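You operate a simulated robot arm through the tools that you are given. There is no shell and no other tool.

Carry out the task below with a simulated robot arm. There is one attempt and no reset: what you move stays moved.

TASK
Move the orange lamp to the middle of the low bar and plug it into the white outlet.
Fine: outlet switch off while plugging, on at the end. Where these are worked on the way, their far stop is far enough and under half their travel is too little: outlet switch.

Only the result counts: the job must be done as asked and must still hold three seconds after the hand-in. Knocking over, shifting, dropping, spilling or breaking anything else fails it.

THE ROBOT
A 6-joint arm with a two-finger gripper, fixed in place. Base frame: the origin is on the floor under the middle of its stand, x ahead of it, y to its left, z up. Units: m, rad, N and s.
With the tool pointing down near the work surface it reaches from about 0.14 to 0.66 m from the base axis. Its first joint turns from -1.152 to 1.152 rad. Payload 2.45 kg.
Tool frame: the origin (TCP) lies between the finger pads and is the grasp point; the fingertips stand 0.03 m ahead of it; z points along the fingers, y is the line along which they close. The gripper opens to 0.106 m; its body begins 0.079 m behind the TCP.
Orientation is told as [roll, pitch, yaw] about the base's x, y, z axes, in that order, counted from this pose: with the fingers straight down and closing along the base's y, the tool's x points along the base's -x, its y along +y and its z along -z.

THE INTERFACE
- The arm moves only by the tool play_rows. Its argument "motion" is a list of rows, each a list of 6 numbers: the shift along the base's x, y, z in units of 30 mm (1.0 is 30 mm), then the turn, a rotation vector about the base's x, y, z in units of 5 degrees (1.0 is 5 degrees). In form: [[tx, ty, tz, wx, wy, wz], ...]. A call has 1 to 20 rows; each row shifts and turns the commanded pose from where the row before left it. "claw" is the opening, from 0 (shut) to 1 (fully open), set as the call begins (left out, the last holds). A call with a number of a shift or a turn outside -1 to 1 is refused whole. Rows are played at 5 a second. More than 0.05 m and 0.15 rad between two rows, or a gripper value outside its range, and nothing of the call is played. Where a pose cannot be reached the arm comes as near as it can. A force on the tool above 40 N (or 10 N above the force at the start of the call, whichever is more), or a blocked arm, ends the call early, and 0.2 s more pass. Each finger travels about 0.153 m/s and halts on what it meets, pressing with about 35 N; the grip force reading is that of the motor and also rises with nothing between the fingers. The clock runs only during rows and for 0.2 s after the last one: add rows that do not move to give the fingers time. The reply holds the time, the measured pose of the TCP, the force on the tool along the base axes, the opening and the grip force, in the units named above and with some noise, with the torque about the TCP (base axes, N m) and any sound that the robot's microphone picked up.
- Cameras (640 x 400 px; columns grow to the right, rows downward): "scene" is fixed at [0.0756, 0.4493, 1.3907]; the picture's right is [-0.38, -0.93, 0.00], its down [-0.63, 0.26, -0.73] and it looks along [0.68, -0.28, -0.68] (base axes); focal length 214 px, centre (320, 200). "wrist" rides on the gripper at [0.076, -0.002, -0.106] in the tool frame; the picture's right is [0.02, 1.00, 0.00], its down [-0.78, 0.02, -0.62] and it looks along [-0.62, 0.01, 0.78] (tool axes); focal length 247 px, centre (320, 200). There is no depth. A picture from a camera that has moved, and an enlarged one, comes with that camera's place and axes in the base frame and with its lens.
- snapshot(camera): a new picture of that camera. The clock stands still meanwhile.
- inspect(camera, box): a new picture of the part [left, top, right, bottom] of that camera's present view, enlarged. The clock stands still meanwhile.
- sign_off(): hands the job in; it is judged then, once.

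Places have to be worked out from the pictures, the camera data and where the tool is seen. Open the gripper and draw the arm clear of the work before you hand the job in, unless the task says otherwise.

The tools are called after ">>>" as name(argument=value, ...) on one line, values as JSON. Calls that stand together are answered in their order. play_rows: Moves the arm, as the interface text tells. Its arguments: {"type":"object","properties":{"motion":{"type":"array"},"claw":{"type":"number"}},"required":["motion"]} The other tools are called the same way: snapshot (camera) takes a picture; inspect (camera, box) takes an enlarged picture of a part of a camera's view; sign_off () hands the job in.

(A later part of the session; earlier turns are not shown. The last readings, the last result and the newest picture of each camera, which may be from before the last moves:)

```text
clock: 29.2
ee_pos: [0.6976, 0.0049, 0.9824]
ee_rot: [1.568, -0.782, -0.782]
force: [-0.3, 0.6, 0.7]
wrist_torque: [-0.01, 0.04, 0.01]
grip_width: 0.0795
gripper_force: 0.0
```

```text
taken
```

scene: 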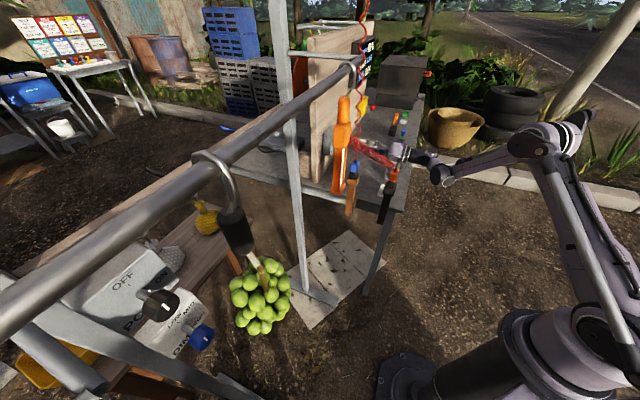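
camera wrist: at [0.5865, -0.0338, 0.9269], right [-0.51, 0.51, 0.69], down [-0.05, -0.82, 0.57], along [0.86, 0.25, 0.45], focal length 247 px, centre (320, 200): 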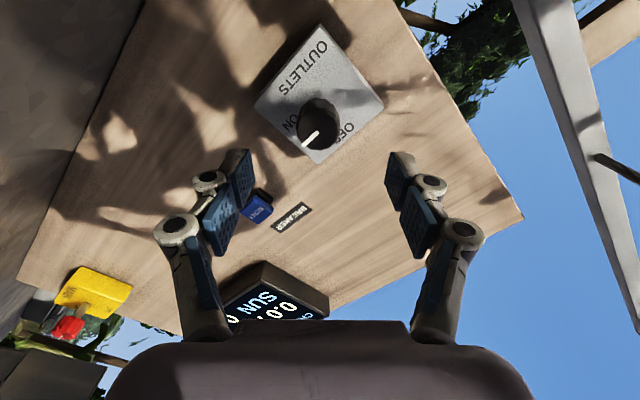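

I check the knob's alignment with the tool axis in a zoom (the tool axis at knob distance should project at about (320.7, 131.6)).

>>> inspect(camera="wrist", box=[270, 80, 370, 170])

```text
4.44 times, centred on (320, 125) of wrist
camera zoom: at [0.5865, -0.0338, 0.9269], right [-0.51, 0.51, 0.69], down [-0.05, -0.82, 0.57], along [0.86, 0.25, 0.45], focal length 1098 px, centre (320, 533)
```

zoom: 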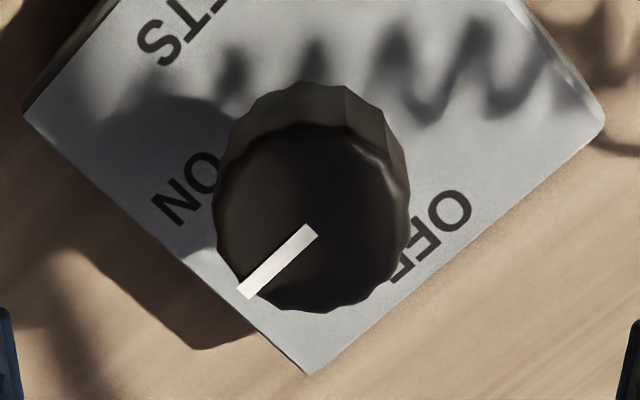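

The knob is within ~3 mm of the tool axis. I advance 65 mm along the axis with a small correction.

>>> play_rows(motion=[[0.4, 0.37, -0.02, 0, 0, 0], [0.4, 0.37, -0.02, 0, 0, 0], [0.4, 0.37, -0.02, 0, 0, 0], [0.38, 0.37, -0.02, 0, 0, 0]])

>>> inspect(camera="wrist", box=[220, 60, 420, 240])

```text
clock: 30.2
ee_pos: [0.7452, 0.0513, 0.9787]
ee_rot: [1.568, -0.783, -0.782]
force: [-0.1, -0.2, 0.5]
wrist_torque: [0.0, -0.01, 0.02]
grip_width: 0.0795
gripper_force: 0.0
```

```text
2.22 times, centred on (320, 150) of wrist
camera zoom: at [0.6345, 0.0123, 0.9241], right [-0.51, 0.51, 0.69], down [-0.05, -0.82, 0.57], along [0.86, 0.25, 0.45], focal length 549 px, centre (320, 311)
```

zoom: 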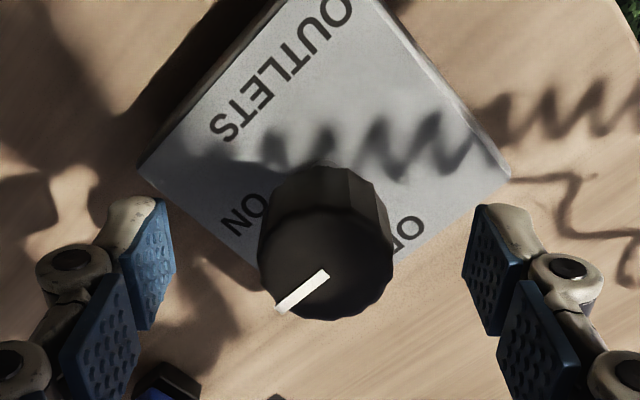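

The knob sits centered between the fingertips. I close the gripper on it.

>>> play_rows(motion=[[0, 0, 0, 0, 0, 0], [0, 0, 0, 0, 0, 0], [0, 0, 0, 0, 0, 0]], claw=0.2)

>>> inspect(camera="wrist", box=[220, 60, 420, 240])

```text
clock: 31.0
ee_pos: [0.7445, 0.0512, 0.9797]
ee_rot: [1.569, -0.785, -0.779]
force: [-8.7, 1.2, 9.6]
wrist_torque: [0.22, -0.2, 0.53]
grip_width: 0.033
gripper_force: 45.0
```

```text
2.22 times, centred on (320, 150) of wrist
camera zoom: at [0.6337, 0.0125, 0.9248], right [-0.51, 0.51, 0.69], down [-0.05, -0.82, 0.57], along [0.86, 0.25, 0.45], focal length 549 px, centre (320, 311)
```

zoom: 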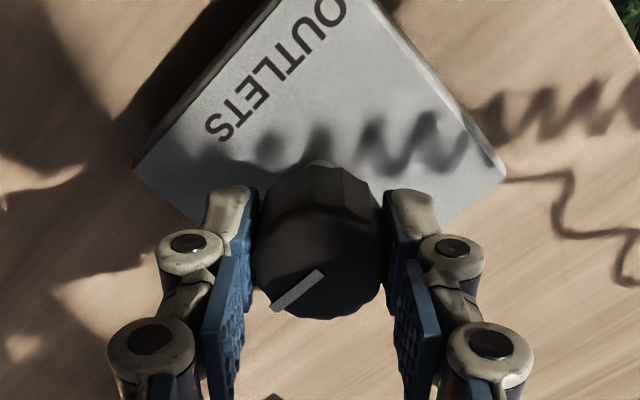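

Gripped (33 mm) with slight side load; I shift 1.5 mm to center and turn the knob counter-clockwise about -u towards OFF.

>>> play_rows(motion=[[-0.025, 0.025, 0.035, 0, 0, 0], [0, 0, 0, -0.7071, -0.7071, 0], [0, 0, 0, -0.7071, -0.7071, 0], [0, 0, 0, -0.7071, -0.7071, 0], [0, 0, 0, -0.7071, -0.7071, 0], [0, 0, 0, -0.7071, -0.7071, 0], [0, 0, 0, -0.7071, -0.7071, 0], [0, 0, 0, -0.7071, -0.7071, 0], [0, 0, 0, -0.7071, -0.7071, 0], [0, 0, 0, -0.7071, -0.7071, 0]])

>>> inspect(camera="wrist", box=[220, 60, 420, 240])

```text
clock: 33.2
ee_pos: [0.7441, 0.0505, 0.9817]
ee_rot: [-0.377, -1.566, 1.164]
force: [26.6, 17.4, 7.5]
wrist_torque: [-0.19, 0.27, -0.13]
grip_width: 0.0328
gripper_force: 44.8
```

```text
2.22 times, centred on (320, 150) of wrist
camera zoom: at [0.6719, -0.0259, 0.9039], right [-0.71, 0.71, -0.02], down [-0.45, -0.43, 0.79], along [0.54, 0.57, 0.62], focal length 549 px, centre (320, 311)
```

zoom: 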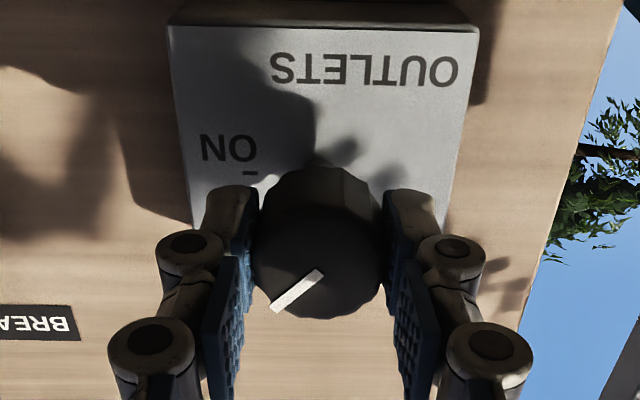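

The knob follows the fingers (about halfway). There's ~30 N of pull along the axis, so I ease 1 mm toward the board and continue turning.

>>> play_rows(motion=[[0.03, 0.02, 0, 0, 0, 0], [0, 0, 0, -0.7071, -0.7071, 0], [0, 0, 0, -0.7071, -0.7071, 0], [0, 0, 0, -0.7071, -0.7071, 0]])

```text
clock: 34.2
ee_pos: [0.7435, 0.0508, 0.9803]
ee_rot: [-1.557, -1.305, 2.346]
force: [1.4, 12.5, 5.5]
wrist_torque: [-0.04, 0.06, 0.42]
grip_width: 0.0326
gripper_force: 44.4
```

Force eased. I continue the remaining 30° plus a little to reach the OFF stop.

>>> play_rows(motion=[[0, 0, 0, -0.7071, -0.7071, 0], [0, 0, 0, -0.7071, -0.7071, 0], [0, 0, 0, -0.7071, -0.7071, 0], [0, 0, 0, -0.7071, -0.7071, 0], [0, 0, 0, -0.7071, -0.7071, 0], [0, 0, 0, -0.7071, -0.7071, 0]])

>>> inspect(camera="wrist", box=[220, 60, 420, 240])

```text
clock: 35.6
ee_pos: [0.7445, 0.0515, 0.9798]
ee_rot: [-1.567, -0.782, 2.354]
force: [-3.0, 13.2, 2.0]
wrist_torque: [0.44, -0.15, 0.16]
grip_width: 0.0329
gripper_force: 45.1
```

```text
2.22 times, centred on (320, 150) of wrist
camera zoom: at [0.7096, -0.0636, 0.9275], right [-0.49, 0.49, -0.72], down [-0.84, -0.04, 0.54], along [0.24, 0.87, 0.43], focal length 549 px, centre (320, 311)
```

zoom: 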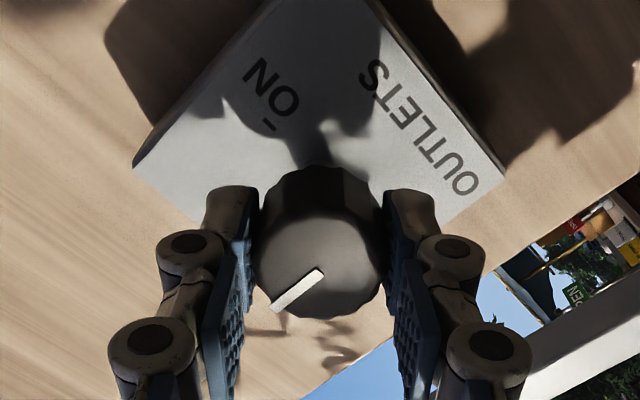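

The pointer should now be at OFF. I nudge one more 5° to feel the stop.

>>> play_rows(motion=[[0, 0, 0, -0.7071, -0.7071, 0], [0, 0, 0, 0, 0, 0]])

>>> inspect(camera="wrist", box=[220, 60, 420, 240])

```text
clock: 36.2
ee_pos: [0.7447, 0.0523, 0.978]
ee_rot: [-1.567, -0.694, 2.353]
force: [-6.7, 11.0, -7.3]
wrist_torque: [0.28, 0.83, 0.13]
grip_width: 0.0332
gripper_force: 44.7
```

```text
2.22 times, centred on (320, 150) of wrist
camera zoom: at [0.7131, -0.0674, 0.9319], right [-0.44, 0.44, -0.78], down [-0.87, 0.0, 0.49], along [0.21, 0.9, 0.38], focal length 549 px, centre (320, 311)
```

zoom: 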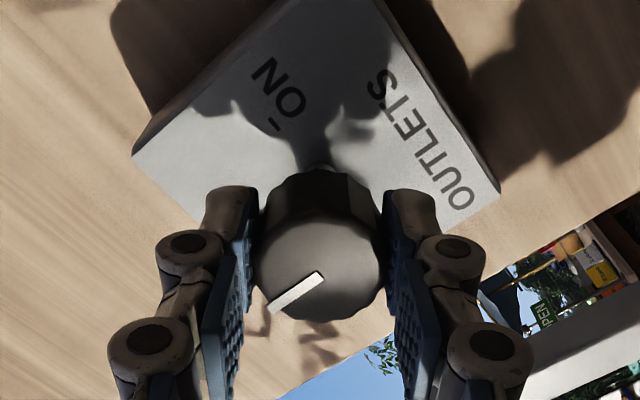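

The knob started to slip relative to the fingers — the OFF stop is reached. I open and back off along -u.

>>> play_rows(motion=[[0, 0, 0, 0, 0, 0], [0, 0, 0, 0, 0, 0], [-0.5, -0.5, 0, 0, 0, 0], [-0.6, -0.6, 0, 0, 0, 0], [-0.6, -0.6, 0, 0, 0, 0], [-0.6, -0.6, 0, 0, 0, 0]], claw=0.75)

>>> snapshot(camera="wrist")

```text
clock: 37.6
ee_pos: [0.6739, -0.0204, 0.9807]
ee_rot: [-1.569, -0.695, 2.353]
force: [-0.6, -0.5, 0.4]
wrist_torque: [0.0, 0.0, 0.02]
grip_width: 0.0794
gripper_force: 0.0
```

```text
taken
camera wrist: at [0.6426, -0.1368, 0.9323], right [-0.44, 0.44, -0.78], down [-0.87, 0.0, 0.49], along [0.21, 0.9, 0.39], focal length 247 px, centre (320, 200)
```

wrist: 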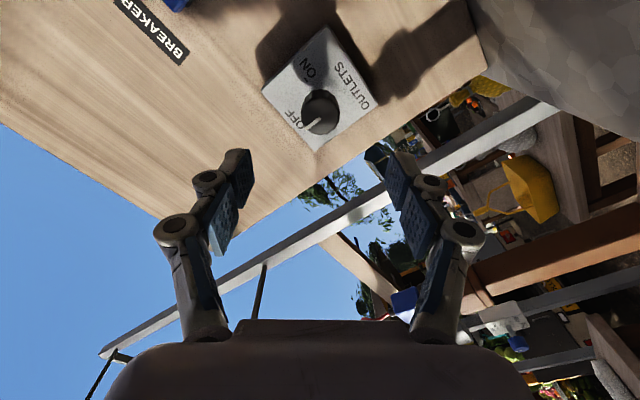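

The pointer is at OFF. Next I retreat, undo the roll and tilt to ~45°, then go over to look at the plug (top at about (0.477, 0.049, 1.025)).

>>> play_rows(motion=[[-0.8, -0.8, 0, 0, 0, 0], [-0.8, -0.8, 0.2, 0, 0, 0], [-0.8, -0.8, 0.4, 0, 0, 0], [-0.8, -0.8, 0.4, 0, 0, 0], [-0.8, -0.8, 0.4, 0, 0, 0], [0, 0, 0.4, 0.7071, 0.7071, 0], [0, 0, 0.4, 0.7071, 0.7071, 0], [0, 0, 0.4, 0.7071, 0.7071, 0], [0, 0, 0.4, 0.7071, 0.7071, 0], [0, 0, 0.4, 0.7071, 0.7071, 0], [0, 0, 0.4, 0.7071, 0.7071, 0], [0, 0, 0.4, 0.7071, 0.7071, 0], [0, 0, 0.4, 0.7071, 0.7071, 0], [0, 0, 0, 0.7071, 0.7071, 0], [0, 0, 0, 0.7071, 0.7071, 0]])

>>> play_rows(motion=[[-0.3, 0.3, 0, -0.7071, 0.7071, 0], [-0.3, 0.3, 0, -0.7071, 0.7071, 0], [-0.3, 0.3, 0, -0.7071, 0.7071, 0], [-0.3, 0.3, 0, -0.7071, 0.7071, 0], [-0.3, 0.3, 0, -0.7071, 0.7071, 0], [-0.3, 0.3, 0, -0.7071, 0.7071, 0], [-0.3, 0.3, 0, -0.7071, 0.7071, 0], [-0.3, 0.3, 0, -0.7071, 0.7071, 0], [-0.3, 0.3, 0, -0.7071, 0.7071, 0]])

>>> snapshot(camera="wrist")

```text
clock: 40.8
ee_pos: [0.5567, -0.1385, 1.1179]
ee_rot: [0.597, -1.566, 0.19]
force: [0.0, -0.1, 0.1]
wrist_torque: [0.03, 0.0, 0.01]
grip_width: 0.0796
gripper_force: 0.0
```

```text
clock: 42.8
ee_pos: [0.4749, -0.0585, 1.1187]
ee_rot: [-0.001, -0.78, 0.784]
force: [0.1, 0.5, -0.1]
wrist_torque: [0.01, 0.01, -0.01]
grip_width: 0.0795
gripper_force: 0.1
```

```text
taken
camera wrist: at [0.3866, -0.1508, 1.1392], right [-0.72, 0.7, -0.02], down [0.07, 0.1, 0.99], along [0.69, 0.71, -0.12], focal length 247 px, centre (320, 200)
```

wrist: 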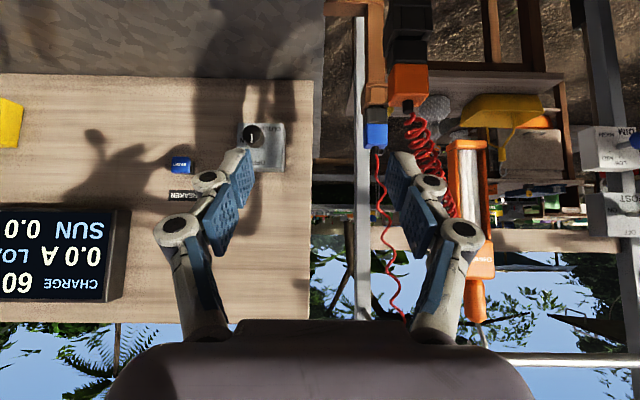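

I zoom in on the plug, holder and cord.

>>> inspect(camera="wrist", box=[350, 0, 500, 150])

>>> inspect(camera="scene", box=[330, 120, 430, 220])

```text
2.67 times, centred on (425, 75) of wrist
camera zoom: at [0.3866, -0.1508, 1.1392], right [-0.72, 0.7, -0.02], down [0.07, 0.1, 0.99], along [0.69, 0.71, -0.12], focal length 659 px, centre (40, 533)
```

zoom: 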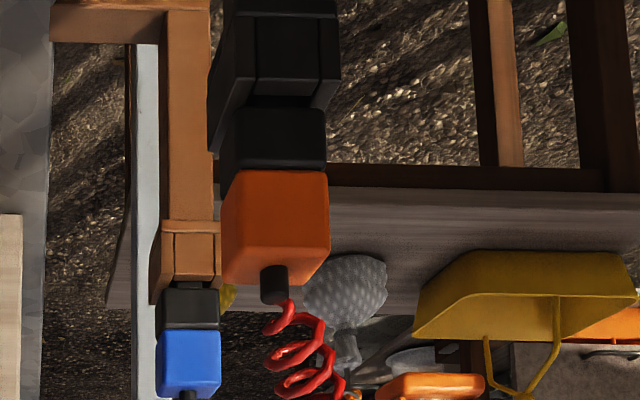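

```text
4.00 times, centred on (380, 170) of scene
camera zoom: at [0.0756, 0.4493, 1.3907], right [-0.38, -0.93, 0.0], down [-0.63, 0.26, -0.73], along [0.68, -0.28, -0.68], focal length 858 px, centre (80, 320)
```

zoom: 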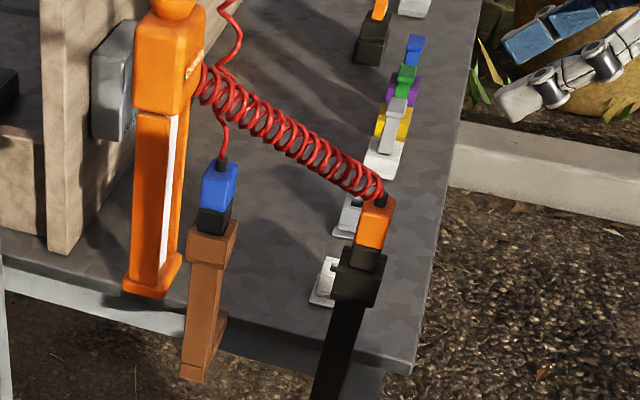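

Plug: top centre at u=0.372, v=-0.302 (x≈0.477, y≈0.050), z≈1.026, body ~30 mm wide; the holder collar top is at z≈0.982. I move to a pre-grasp 8 cm back along the 45° tool axis.

>>> play_rows(motion=[[-0.3675, 0.516, -0.4, 0, 0, 0], [-0.3675, 0.516, -0.4, 0, 0, 0], [-0.3675, 0.516, -0.4, 0, 0, 0], [-0.3675, 0.516, -0.4, 0, 0, 0]])

>>> snapshot(camera="wrist")

>>> inspect(camera="wrist", box=[240, 20, 400, 180])

```text
clock: 43.8
ee_pos: [0.4309, 0.0047, 1.0678]
ee_rot: [-0.001, -0.781, 0.786]
force: [-0.2, 0.9, 1.0]
wrist_torque: [-0.01, -0.01, 0.02]
grip_width: 0.0794
gripper_force: 0.1
```

```text
taken
camera wrist: at [0.3424, -0.0887, 1.0896], right [-0.72, 0.7, -0.02], down [0.07, 0.1, 0.99], along [0.69, 0.71, -0.12], focal length 247 px, centre (320, 200)
```

wrist: 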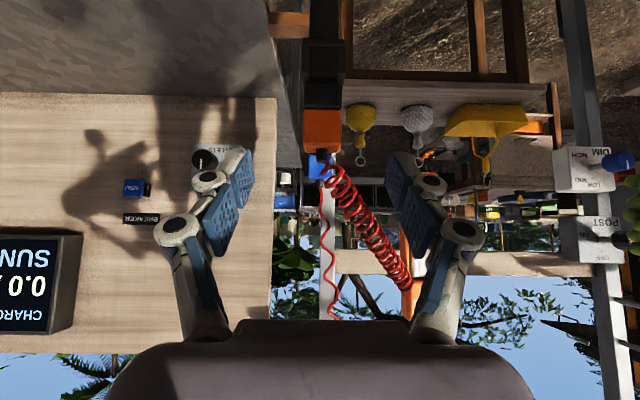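

```text
2.50 times, centred on (320, 100) of wrist
camera zoom: at [0.3424, -0.0887, 1.0896], right [-0.72, 0.7, -0.02], down [0.07, 0.1, 0.99], along [0.69, 0.71, -0.12], focal length 617 px, centre (320, 450)
```

zoom: 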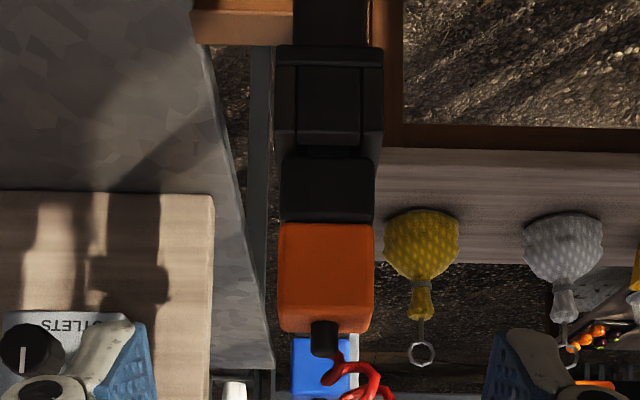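

Aligned within 1 mm laterally. I advance 8 cm along the tool axis onto the plug.

>>> play_rows(motion=[[0.342, 0.342, -0.475, 0, 0, 0], [0.342, 0.342, -0.475, 0, 0, 0], [0.342, 0.342, -0.475, 0, 0, 0], [0.342, 0.342, -0.475, 0, 0, 0]])

>>> inspect(camera="wrist", box=[200, 40, 440, 260])

>>> inspect(camera="scene", box=[330, 120, 430, 220])

```text
clock: 44.8
ee_pos: [0.4703, 0.0445, 1.0138]
ee_rot: [-0.001, -0.782, 0.785]
force: [0.0, 1.0, -0.3]
wrist_torque: [-0.03, 0.01, 0.02]
grip_width: 0.0797
gripper_force: 0.0
```

```text
1.82 times, centred on (320, 150) of wrist
camera zoom: at [0.3837, -0.0475, 1.0353], right [-0.72, 0.7, -0.02], down [0.07, 0.1, 0.99], along [0.69, 0.71, -0.12], focal length 449 px, centre (320, 291)
```

zoom: 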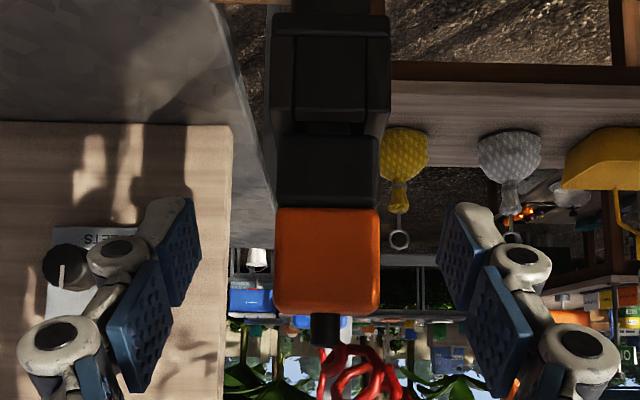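

```text
4.00 times, centred on (380, 170) of scene
camera zoom: at [0.0756, 0.4493, 1.3907], right [-0.38, -0.93, 0.0], down [-0.63, 0.26, -0.73], along [0.68, -0.28, -0.68], focal length 858 px, centre (80, 320)
```

zoom: 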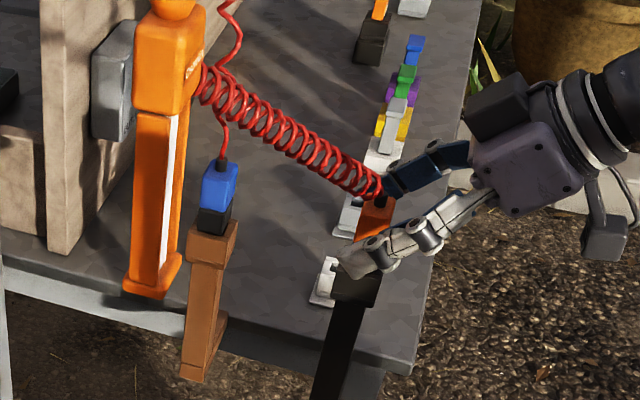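

The distal pads straddle the orange body. I close the gripper on the plug.

>>> play_rows(motion=[[0, 0, 0, 0, 0, 0], [0, 0, 0, 0, 0, 0], [0, 0, 0, 0, 0, 0]], claw=0.15)

>>> inspect(camera="wrist", box=[200, 40, 440, 260])

>>> inspect(camera="scene", box=[330, 120, 430, 220])

```text
clock: 45.6
ee_pos: [0.4715, 0.0448, 1.0138]
ee_rot: [0.0, -0.781, 0.785]
force: [0.1, 0.5, 3.2]
wrist_torque: [0.08, -0.05, -0.03]
grip_width: 0.0288
gripper_force: 35.0
```

```text
1.82 times, centred on (320, 150) of wrist
camera zoom: at [0.3837, -0.0476, 1.0356], right [-0.72, 0.7, -0.02], down [0.07, 0.1, 0.99], along [0.69, 0.71, -0.12], focal length 449 px, centre (320, 291)
```

zoom: 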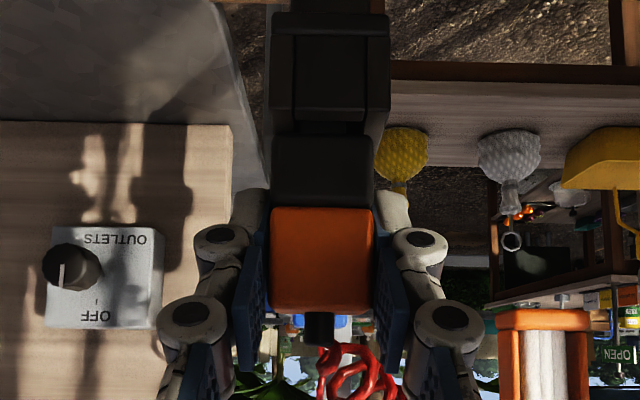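

```text
4.00 times, centred on (380, 170) of scene
camera zoom: at [0.0756, 0.4493, 1.3907], right [-0.38, -0.93, 0.0], down [-0.63, 0.26, -0.73], along [0.68, -0.28, -0.68], focal length 858 px, centre (80, 320)
```

zoom: 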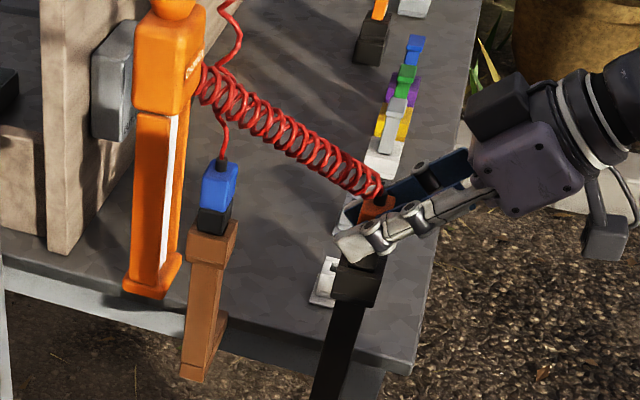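

Gripped (28.8 mm). I pull straight up slowly.

>>> play_rows(motion=[[0, 0, 0.2, 0, 0, 0], [0, 0, 0.2, 0, 0, 0], [0, 0, 0.3, 0, 0, 0], [0, 0, 0.4, 0, 0, 0], [0, 0, 0.4, 0, 0, 0]])

>>> inspect(camera="wrist", box=[200, 20, 440, 240])

>>> inspect(camera="scene", box=[330, 120, 430, 220])

```text
clock: 46.8
ee_pos: [0.472, 0.0454, 1.0585]
ee_rot: [-0.001, -0.783, 0.786]
force: [0.5, 0.1, 0.4]
wrist_torque: [0.0, -0.02, -0.01]
grip_width: 0.029
gripper_force: 34.6
```

```text
1.82 times, centred on (320, 130) of wrist
camera zoom: at [0.3841, -0.0472, 1.0797], right [-0.72, 0.7, -0.02], down [0.07, 0.1, 0.99], along [0.69, 0.71, -0.12], focal length 449 px, centre (320, 327)
```

zoom: 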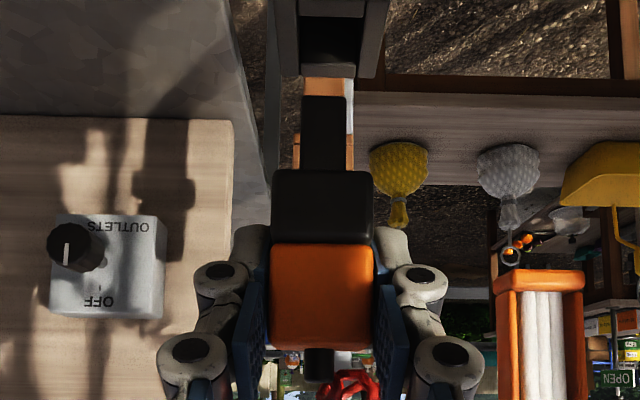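

```text
4.00 times, centred on (380, 170) of scene
camera zoom: at [0.0756, 0.4493, 1.3907], right [-0.38, -0.93, 0.0], down [-0.63, 0.26, -0.73], along [0.68, -0.28, -0.68], focal length 858 px, centre (80, 320)
```

zoom: 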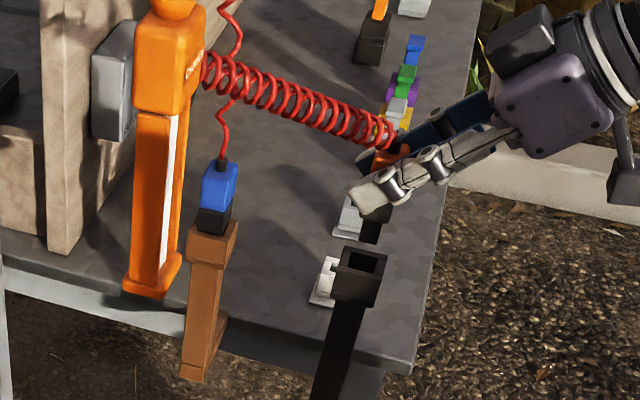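

The plug is out, with a ~14 mm square prong about 24 mm long. I carry it at this height over to above the white outlet (hole centre ≈ (0.591, -0.036), top z≈0.856).

>>> play_rows(motion=[[0, 0, 0.5, 0, 0, 0], [0.626, -0.474, 0, 0, 0, 0], [0.626, -0.474, 0, 0, 0, 0], [0.626, -0.474, 0, 0, 0, 0], [0.626, -0.474, 0, 0, 0, 0], [0.626, -0.474, 0, 0, 0, 0], [0.626, -0.474, 0, 0, 0, 0]])

>>> snapshot(camera="wrist")

>>> snapshot(camera="scene")

```text
clock: 48.4
ee_pos: [0.5854, -0.0401, 1.0732]
ee_rot: [0.0, -0.782, 0.786]
force: [-0.2, -0.2, 0.5]
wrist_torque: [-0.02, -0.02, 0.02]
grip_width: 0.0287
gripper_force: 34.8
```

```text
taken
camera wrist: at [0.497, -0.1319, 1.0949], right [-0.72, 0.7, -0.01], down [0.07, 0.1, 0.99], along [0.69, 0.71, -0.12], focal length 247 px, centre (320, 200)
```

wrist: 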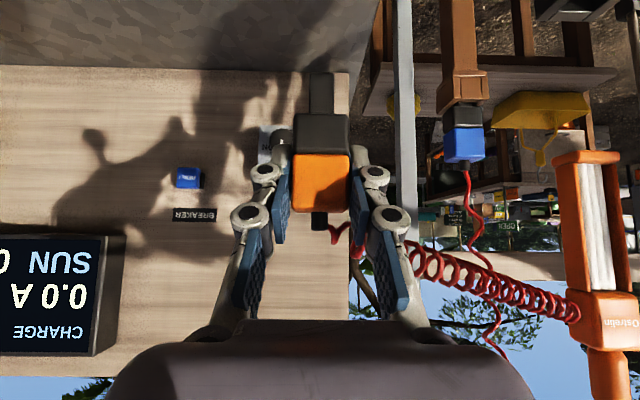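

```text
taken
```

scene: 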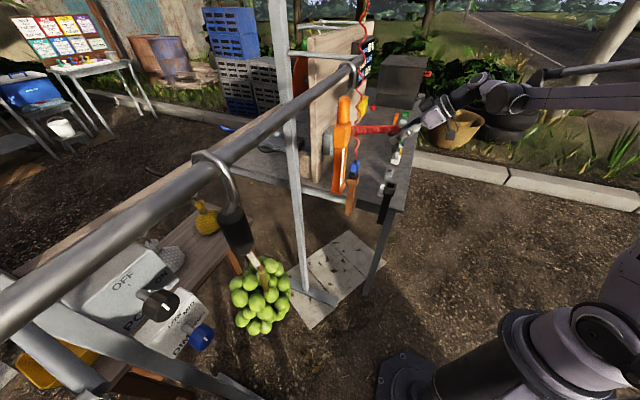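

I descend ~118 mm so the prong tip is ~35 mm above the outlet, where the wrist camera can see the hole.

>>> play_rows(motion=[[0, 0, -0.79, 0, 0, 0], [0, 0, -0.79, 0, 0, 0], [0, 0, -0.79, 0, 0, 0], [0, 0, -0.79, 0, 0, 0], [0, 0, -0.79, 0, 0, 0]])

>>> inspect(camera="wrist", box=[220, 0, 420, 200])

>>> inspect(camera="scene", box=[350, 110, 450, 210])

```text
clock: 49.6
ee_pos: [0.5867, -0.0407, 0.9546]
ee_rot: [0.002, -0.78, 0.786]
force: [0.2, 1.4, -0.3]
wrist_torque: [0.02, 0.01, 0.01]
grip_width: 0.029
gripper_force: 34.6
```

```text
2.00 times, centred on (320, 100) of wrist
camera zoom: at [0.4966, -0.1333, 0.9767], right [-0.72, 0.7, -0.02], down [0.07, 0.1, 0.99], along [0.69, 0.71, -0.12], focal length 494 px, centre (320, 400)
```

zoom: 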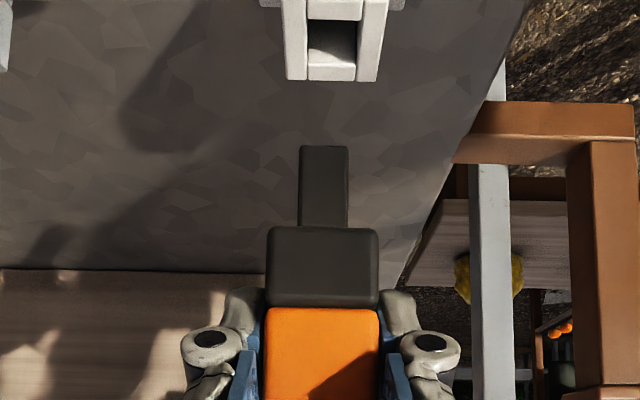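

```text
4.00 times, centred on (400, 160) of scene
camera zoom: at [0.0756, 0.4493, 1.3907], right [-0.38, -0.93, 0.0], down [-0.63, 0.26, -0.73], along [0.68, -0.28, -0.68], focal length 858 px, centre (0, 360)
```

zoom: 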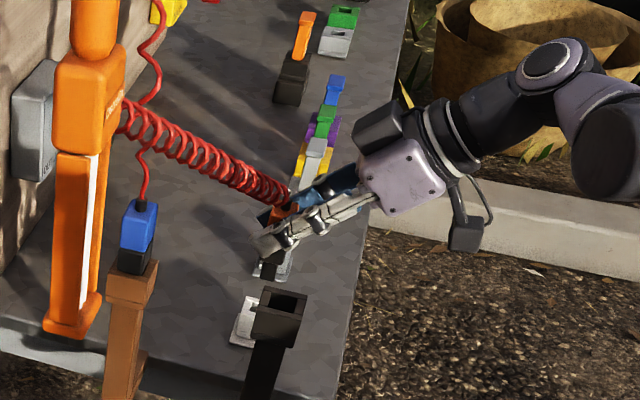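

The white outlet's hole (≈15 mm) is visible just below the prong; I estimate a correction of about +2 mm in v and -3 mm in u. I apply it and descend 28 mm to compare tip and hole directly.

>>> play_rows(motion=[[-0.118, -0.024, 0, 0, 0, 0], [0, 0, -0.45, 0, 0, 0], [0, 0, -0.45, 0, 0, 0], [0, 0, 0, 0, 0, 0]])

>>> inspect(camera="wrist", box=[260, 0, 380, 120])

>>> inspect(camera="scene", box=[350, 130, 430, 210])

```text
clock: 50.6
ee_pos: [0.5817, -0.042, 0.9277]
ee_rot: [0.0, -0.782, 0.786]
force: [0.4, 0.1, -0.9]
wrist_torque: [-0.01, 0.0, 0.01]
grip_width: 0.0286
gripper_force: 34.9
```

```text
3.33 times, centred on (320, 60) of wrist
camera zoom: at [0.4928, -0.1341, 0.9486], right [-0.72, 0.7, -0.02], down [0.07, 0.1, 0.99], along [0.69, 0.71, -0.12], focal length 823 px, centre (320, 667)
```

zoom: 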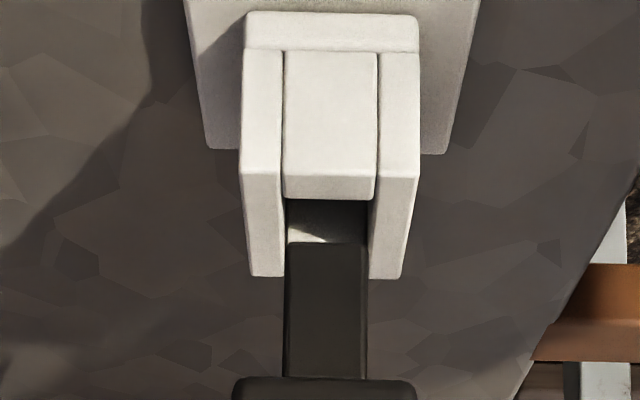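

```text
5.00 times, centred on (390, 170) of scene
camera zoom: at [0.0756, 0.4493, 1.3907], right [-0.38, -0.93, 0.0], down [-0.63, 0.26, -0.73], along [0.68, -0.28, -0.68], focal length 1072 px, centre (-30, 350)
```

zoom: 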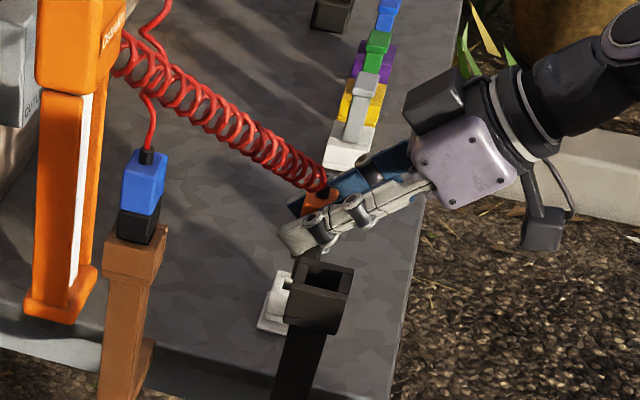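

Lateral (v) alignment looks within 0.3 mm. For the depth (u) I need a better triangulation, so I raise slightly and back off 80 mm for a second view of the outlet.

>>> inspect(camera="wrist", box=[290, 20, 350, 80])

>>> play_rows(motion=[[0, 0, 0.3, 0, 0, 0], [-0.6285, -0.6285, 0, 0, 0, 0], [-0.6285, -0.6285, 0, 0, 0, 0], [-0.6285, -0.6285, 0, 0, 0, 0], [0, 0, 0, 0, 0, 0]])

>>> inspect(camera="wrist", box=[260, 0, 380, 120])

```text
6.67 times, centred on (320, 50) of wrist
camera zoom: at [0.4928, -0.1341, 0.9486], right [-0.72, 0.7, -0.02], down [0.07, 0.1, 0.99], along [0.69, 0.71, -0.12], focal length 1646 px, centre (320, 1200)
```

zoom: 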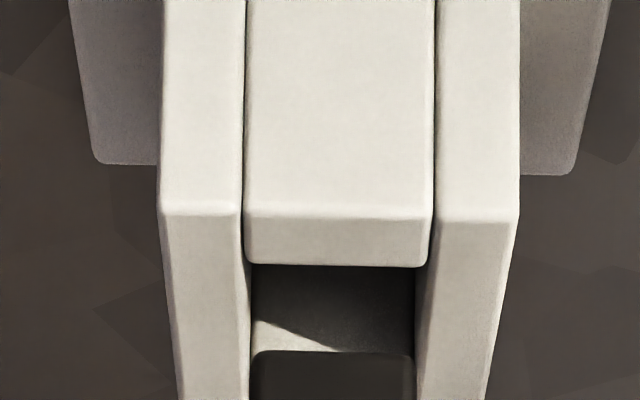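

```text
clock: 51.8
ee_pos: [0.5251, -0.0972, 0.9375]
ee_rot: [0.0, -0.783, 0.784]
force: [0.4, -0.7, 0.0]
wrist_torque: [0.02, 0.01, 0.02]
grip_width: 0.0287
gripper_force: 34.8
```

```text
3.33 times, centred on (320, 60) of wrist
camera zoom: at [0.4358, -0.1903, 0.9587], right [-0.72, 0.7, -0.02], down [0.07, 0.1, 0.99], along [0.69, 0.71, -0.12], focal length 823 px, centre (320, 667)
```

zoom: 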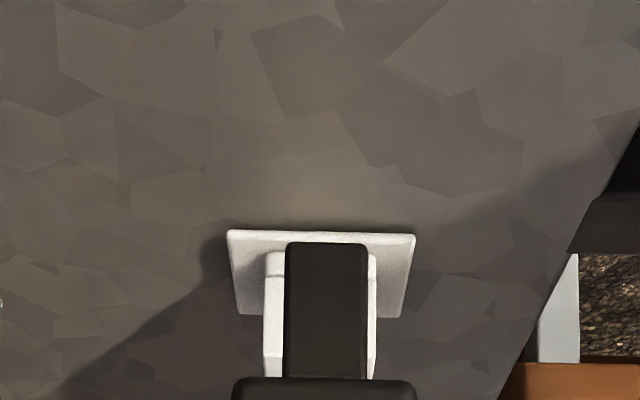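

I zoom further on the outlet's top edge in this backed-off view.

>>> inspect(camera="wrist", box=[285, 60, 355, 130])

```text
5.71 times, centred on (320, 95) of wrist
camera zoom: at [0.4358, -0.1903, 0.9587], right [-0.72, 0.7, -0.02], down [0.07, 0.1, 0.99], along [0.69, 0.71, -0.12], focal length 1411 px, centre (320, 800)
```

zoom: 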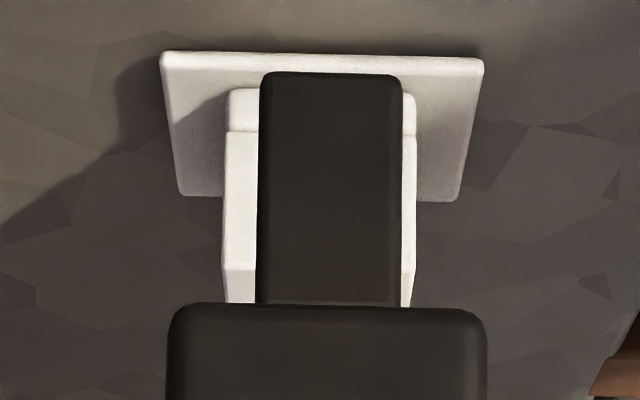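

Outlet refined: top z≈0.852, centre u≈0.394, hole ≈16 mm. I zoom on the prong to check whether it is pitched in the grip.

>>> inspect(camera="wrist", box=[300, 68, 345, 98])

>>> inspect(camera="wrist", box=[300, 92, 345, 122])

>>> inspect(camera="wrist", box=[270, 90, 370, 190])

```text
13.33 times, centred on (322, 83) of wrist
camera zoom: at [0.4358, -0.1903, 0.9587], right [-0.72, 0.7, -0.02], down [0.07, 0.1, 0.99], along [0.69, 0.71, -0.12], focal length 3293 px, centre (287, 1760)
```

zoom: 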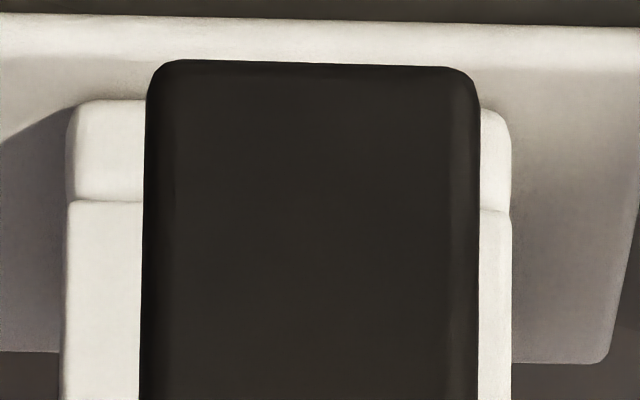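

```text
13.33 times, centred on (322, 107) of wrist
camera zoom: at [0.4358, -0.1903, 0.9587], right [-0.72, 0.7, -0.02], down [0.07, 0.1, 0.99], along [0.69, 0.71, -0.12], focal length 3293 px, centre (287, 1440)
```

zoom: 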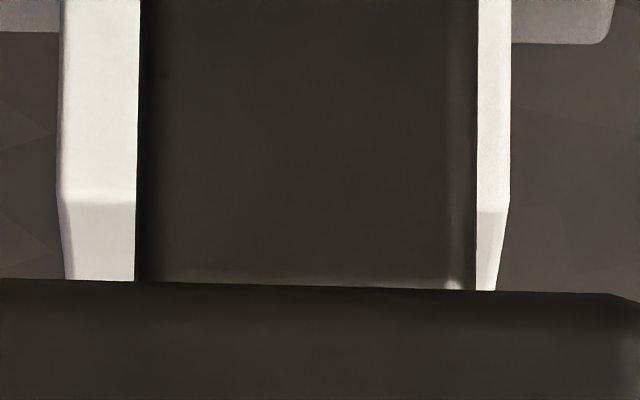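

```text
4.00 times, centred on (320, 140) of wrist
camera zoom: at [0.4358, -0.1903, 0.9587], right [-0.72, 0.7, -0.02], down [0.07, 0.1, 0.99], along [0.69, 0.71, -0.12], focal length 988 px, centre (320, 440)
```

zoom: 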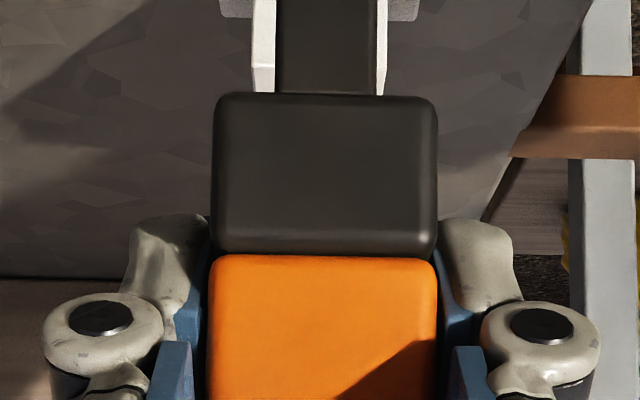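

The prong is vertical. I return over the hole with refined depth (TCP u=0.387) and lower so the tip is just above the rim.

>>> play_rows(motion=[[0.671, 0.6556, 0, 0, 0, 0], [0.671, 0.6556, 0, 0, 0, 0], [0.671, 0.6556, 0, 0, 0, 0], [0, 0, -0.25, 0, 0, 0], [0, 0, -0.22, 0, 0, 0], [0, 0, 0, 0, 0, 0]])

>>> inspect(camera="wrist", box=[290, 20, 350, 80])

>>> inspect(camera="scene", box=[360, 140, 420, 200])

```text
clock: 53.2
ee_pos: [0.5858, -0.0379, 0.9229]
ee_rot: [0.0, -0.781, 0.784]
force: [0.2, 0.1, -0.4]
wrist_torque: [0.01, 0.01, 0.0]
grip_width: 0.029
gripper_force: 35.3
```

```text
6.67 times, centred on (320, 50) of wrist
camera zoom: at [0.497, -0.1314, 0.9443], right [-0.72, 0.7, -0.02], down [0.07, 0.1, 0.99], along [0.69, 0.71, -0.12], focal length 1646 px, centre (320, 1200)
```

zoom: 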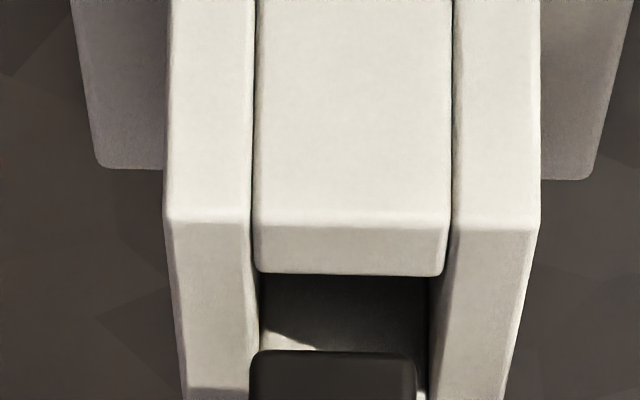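

```text
6.67 times, centred on (390, 170) of scene
camera zoom: at [0.0756, 0.4493, 1.3907], right [-0.38, -0.93, 0.0], down [-0.63, 0.26, -0.73], along [0.68, -0.28, -0.68], focal length 1430 px, centre (-147, 400)
```

zoom: 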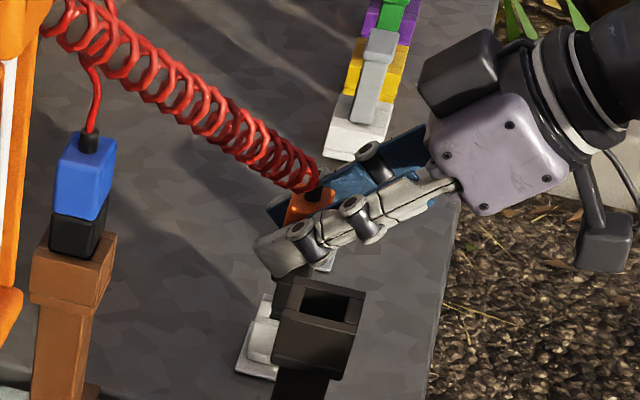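

The tip is about 5 mm above the rim; it needs about +1.2 mm in v. I correct and lower 4 mm.

>>> play_rows(motion=[[-0.028, 0.028, 0, 0, 0, 0], [0, 0, -0.13, 0, 0, 0], [0, 0, 0, 0, 0, 0]])

>>> inspect(camera="wrist", box=[290, 20, 350, 80])

```text
clock: 54.0
ee_pos: [0.5847, -0.0369, 0.9203]
ee_rot: [0.001, -0.782, 0.786]
force: [0.7, -0.3, -0.3]
wrist_torque: [0.0, -0.02, -0.01]
grip_width: 0.0291
gripper_force: 35.0
```

```text
6.67 times, centred on (320, 50) of wrist
camera zoom: at [0.4954, -0.1301, 0.9404], right [-0.72, 0.7, -0.02], down [0.07, 0.1, 0.99], along [0.69, 0.71, -0.12], focal length 1646 px, centre (320, 1200)
```

zoom: 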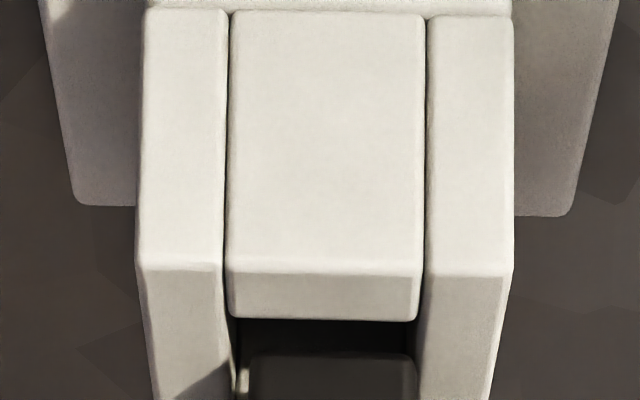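

Now it's ~0.6 mm too far in +v. I correct that and lower 1.5 mm to judge the front gap.

>>> play_rows(motion=[[0.014, -0.014, -0.05, 0, 0, 0], [0, 0, 0, 0, 0, 0], [0, 0, 0, 0, 0, 0]])

>>> inspect(camera="wrist", box=[290, 20, 350, 80])

```text
clock: 54.8
ee_pos: [0.5839, -0.0371, 0.9185]
ee_rot: [0.001, -0.784, 0.785]
force: [-3.6, -2.3, 23.8]
wrist_torque: [0.07, 0.09, 0.02]
grip_width: 0.029
gripper_force: 35.2
```

```text
6.67 times, centred on (320, 50) of wrist
camera zoom: at [0.4959, -0.13, 0.9394], right [-0.72, 0.7, -0.01], down [0.07, 0.09, 0.99], along [0.69, 0.71, -0.12], focal length 1646 px, centre (320, 1200)
```

zoom: 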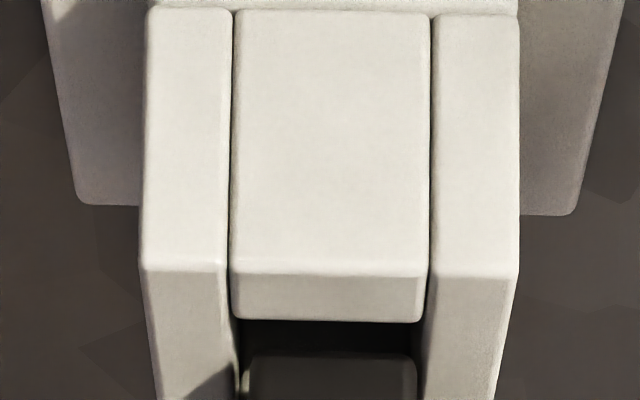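

Contact with the back wall's rim (23.8 N): the front gap shows the prong is about 3.6 mm too far in +u. I lift 3 mm, shift back 3.6 mm, and lower again gently.

>>> play_rows(motion=[[0, 0, 0.1, 0, 0, 0], [-0.085, -0.085, 0, 0, 0, 0], [0, 0, 0, 0, 0, 0]])

>>> inspect(camera="wrist", box=[290, 20, 350, 80])

```text
clock: 55.6
ee_pos: [0.5819, -0.041, 0.9199]
ee_rot: [0.0, -0.781, 0.785]
force: [0.3, 0.1, -0.8]
wrist_torque: [0.01, -0.02, -0.02]
grip_width: 0.0287
gripper_force: 35.0
```

```text
6.67 times, centred on (320, 50) of wrist
camera zoom: at [0.4934, -0.1332, 0.9417], right [-0.72, 0.7, -0.02], down [0.07, 0.1, 0.99], along [0.69, 0.71, -0.12], focal length 1646 px, centre (320, 1200)
```

zoom: 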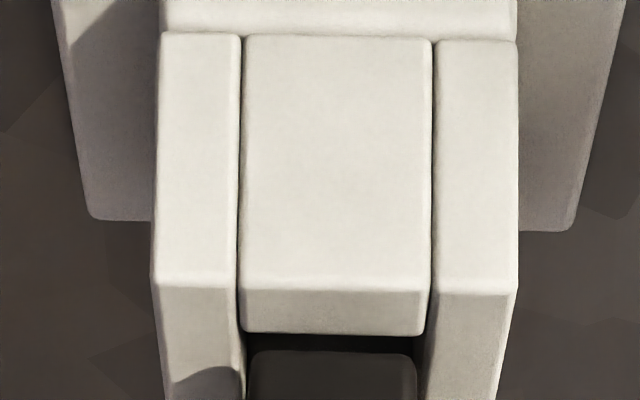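

Slightly too far now: I expect only ~0.3 mm at the front. I add +0.8 mm in u and +0.3 mm in v, then lower 2 mm and look.

>>> play_rows(motion=[[0.012, 0.026, 0, 0, 0, 0], [0, 0, -0.06, 0, 0, 0], [0, 0, 0, 0, 0, 0]])

>>> inspect(camera="wrist", box=[290, 20, 350, 80])

```text
clock: 56.4
ee_pos: [0.5828, -0.039, 0.9194]
ee_rot: [0.0, -0.782, 0.787]
force: [-0.1, -0.6, 0.1]
wrist_torque: [-0.01, -0.03, -0.01]
grip_width: 0.0288
gripper_force: 34.5
```

```text
6.67 times, centred on (320, 50) of wrist
camera zoom: at [0.4938, -0.1322, 0.9404], right [-0.72, 0.7, -0.02], down [0.07, 0.1, 0.99], along [0.69, 0.71, -0.12], focal length 1646 px, centre (320, 1200)
```

zoom: 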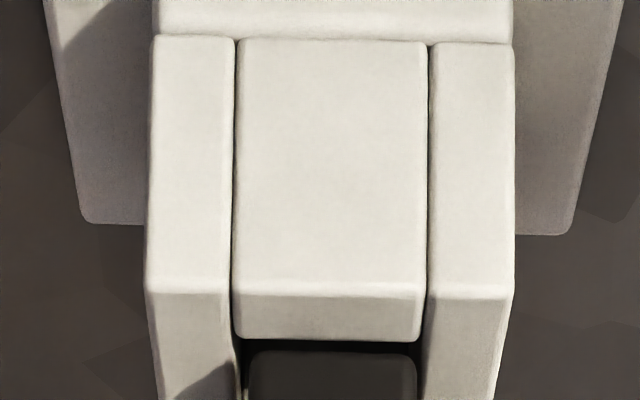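

Laterally centred. I lower another 1.2 mm and check force and gap.

>>> play_rows(motion=[[0, 0, -0.04, 0, 0, 0], [0, 0, 0, 0, 0, 0]])

>>> inspect(camera="wrist", box=[290, 20, 350, 80])

```text
clock: 57.0
ee_pos: [0.5819, -0.0388, 0.9183]
ee_rot: [0.001, -0.783, 0.783]
force: [-2.6, -2.8, 12.3]
wrist_torque: [-0.17, 0.16, 0.01]
grip_width: 0.0288
gripper_force: 34.6
```

```text
6.67 times, centred on (320, 50) of wrist
camera zoom: at [0.4937, -0.1321, 0.9396], right [-0.72, 0.7, -0.02], down [0.07, 0.09, 0.99], along [0.69, 0.71, -0.12], focal length 1646 px, centre (320, 1200)
```

zoom: 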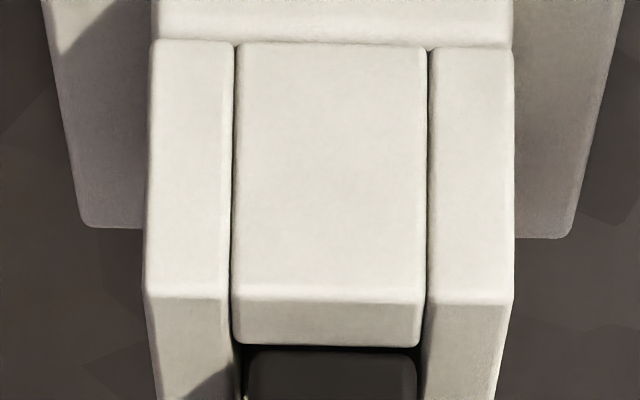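

Light contact (12 N); the torque indicates it is now touching at the front edge. I lift slightly, shift +1.2 mm in u, and lower again.

>>> play_rows(motion=[[0, 0, 0.05, 0, 0, 0], [0.028, 0.028, 0, 0, 0, 0], [0, 0, -0.05, 0, 0, 0], [0, 0, -0.05, 0, 0, 0], [0, 0, 0, 0, 0, 0]])

>>> inspect(camera="wrist", box=[290, 20, 350, 80])

```text
clock: 58.2
ee_pos: [0.5842, -0.0388, 0.9153]
ee_rot: [0.0, -0.782, 0.787]
force: [0.4, -0.1, -1.6]
wrist_torque: [0.02, 0.01, 0.02]
grip_width: 0.0289
gripper_force: 35.4
```

```text
6.67 times, centred on (320, 50) of wrist
camera zoom: at [0.4951, -0.1316, 0.9373], right [-0.72, 0.7, -0.02], down [0.07, 0.1, 0.99], along [0.69, 0.71, -0.12], focal length 1646 px, centre (320, 1200)
```

zoom: 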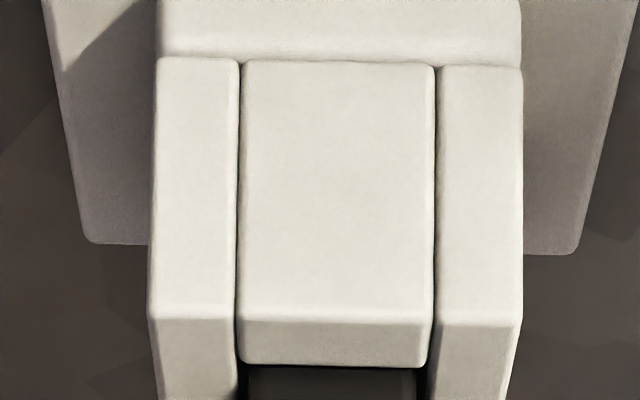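

No contact and the tip is now below the rim — it's entering the hole. I continue down in small steps.

>>> play_rows(motion=[[0, 0, -0.1, 0, 0, 0], [0, 0, -0.1, 0, 0, 0], [0, 0, 0, 0, 0, 0]])

>>> inspect(camera="wrist", box=[280, 20, 360, 100])

```text
clock: 59.0
ee_pos: [0.5826, -0.039, 0.9096]
ee_rot: [0.0, -0.781, 0.786]
force: [0.1, 0.9, -0.3]
wrist_torque: [-0.02, 0.0, -0.02]
grip_width: 0.029
gripper_force: 35.6
```

```text
5.00 times, centred on (320, 60) of wrist
camera zoom: at [0.4957, -0.1314, 0.9314], right [-0.72, 0.7, -0.02], down [0.07, 0.1, 0.99], along [0.69, 0.71, -0.12], focal length 1235 px, centre (320, 900)
```

zoom: 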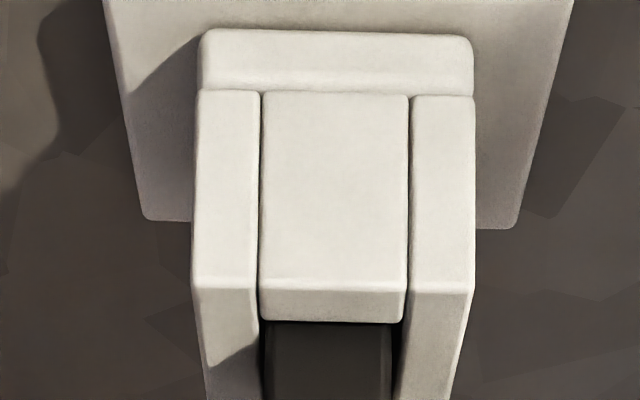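

Sliding in freely. I continue lowering 12 mm.

>>> play_rows(motion=[[0, 0, -0.1, 0, 0, 0], [0, 0, -0.1, 0, 0, 0], [0, 0, -0.1, 0, 0, 0], [0, 0, -0.1, 0, 0, 0], [0, 0, 0, 0, 0, 0]])

>>> inspect(camera="wrist", box=[260, 20, 380, 140])

```text
clock: 60.2
ee_pos: [0.5826, -0.039, 0.8973]
ee_rot: [-0.001, -0.783, 0.786]
force: [0.0, -0.7, 0.4]
wrist_torque: [0.04, -0.07, 0.01]
grip_width: 0.0289
gripper_force: 35.0
```

```text
3.33 times, centred on (320, 80) of wrist
camera zoom: at [0.4946, -0.1316, 0.9189], right [-0.72, 0.7, -0.02], down [0.07, 0.1, 0.99], along [0.69, 0.71, -0.12], focal length 823 px, centre (320, 600)
```

zoom: 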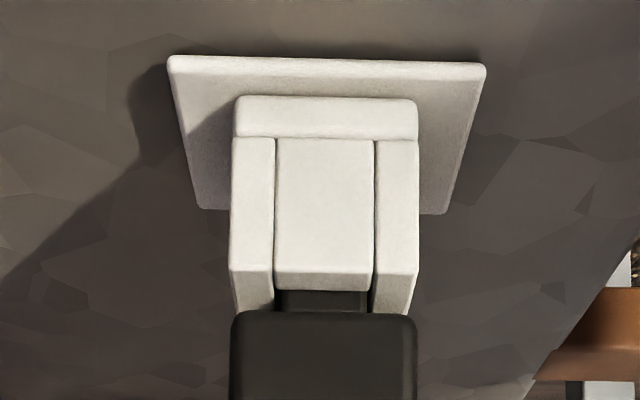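

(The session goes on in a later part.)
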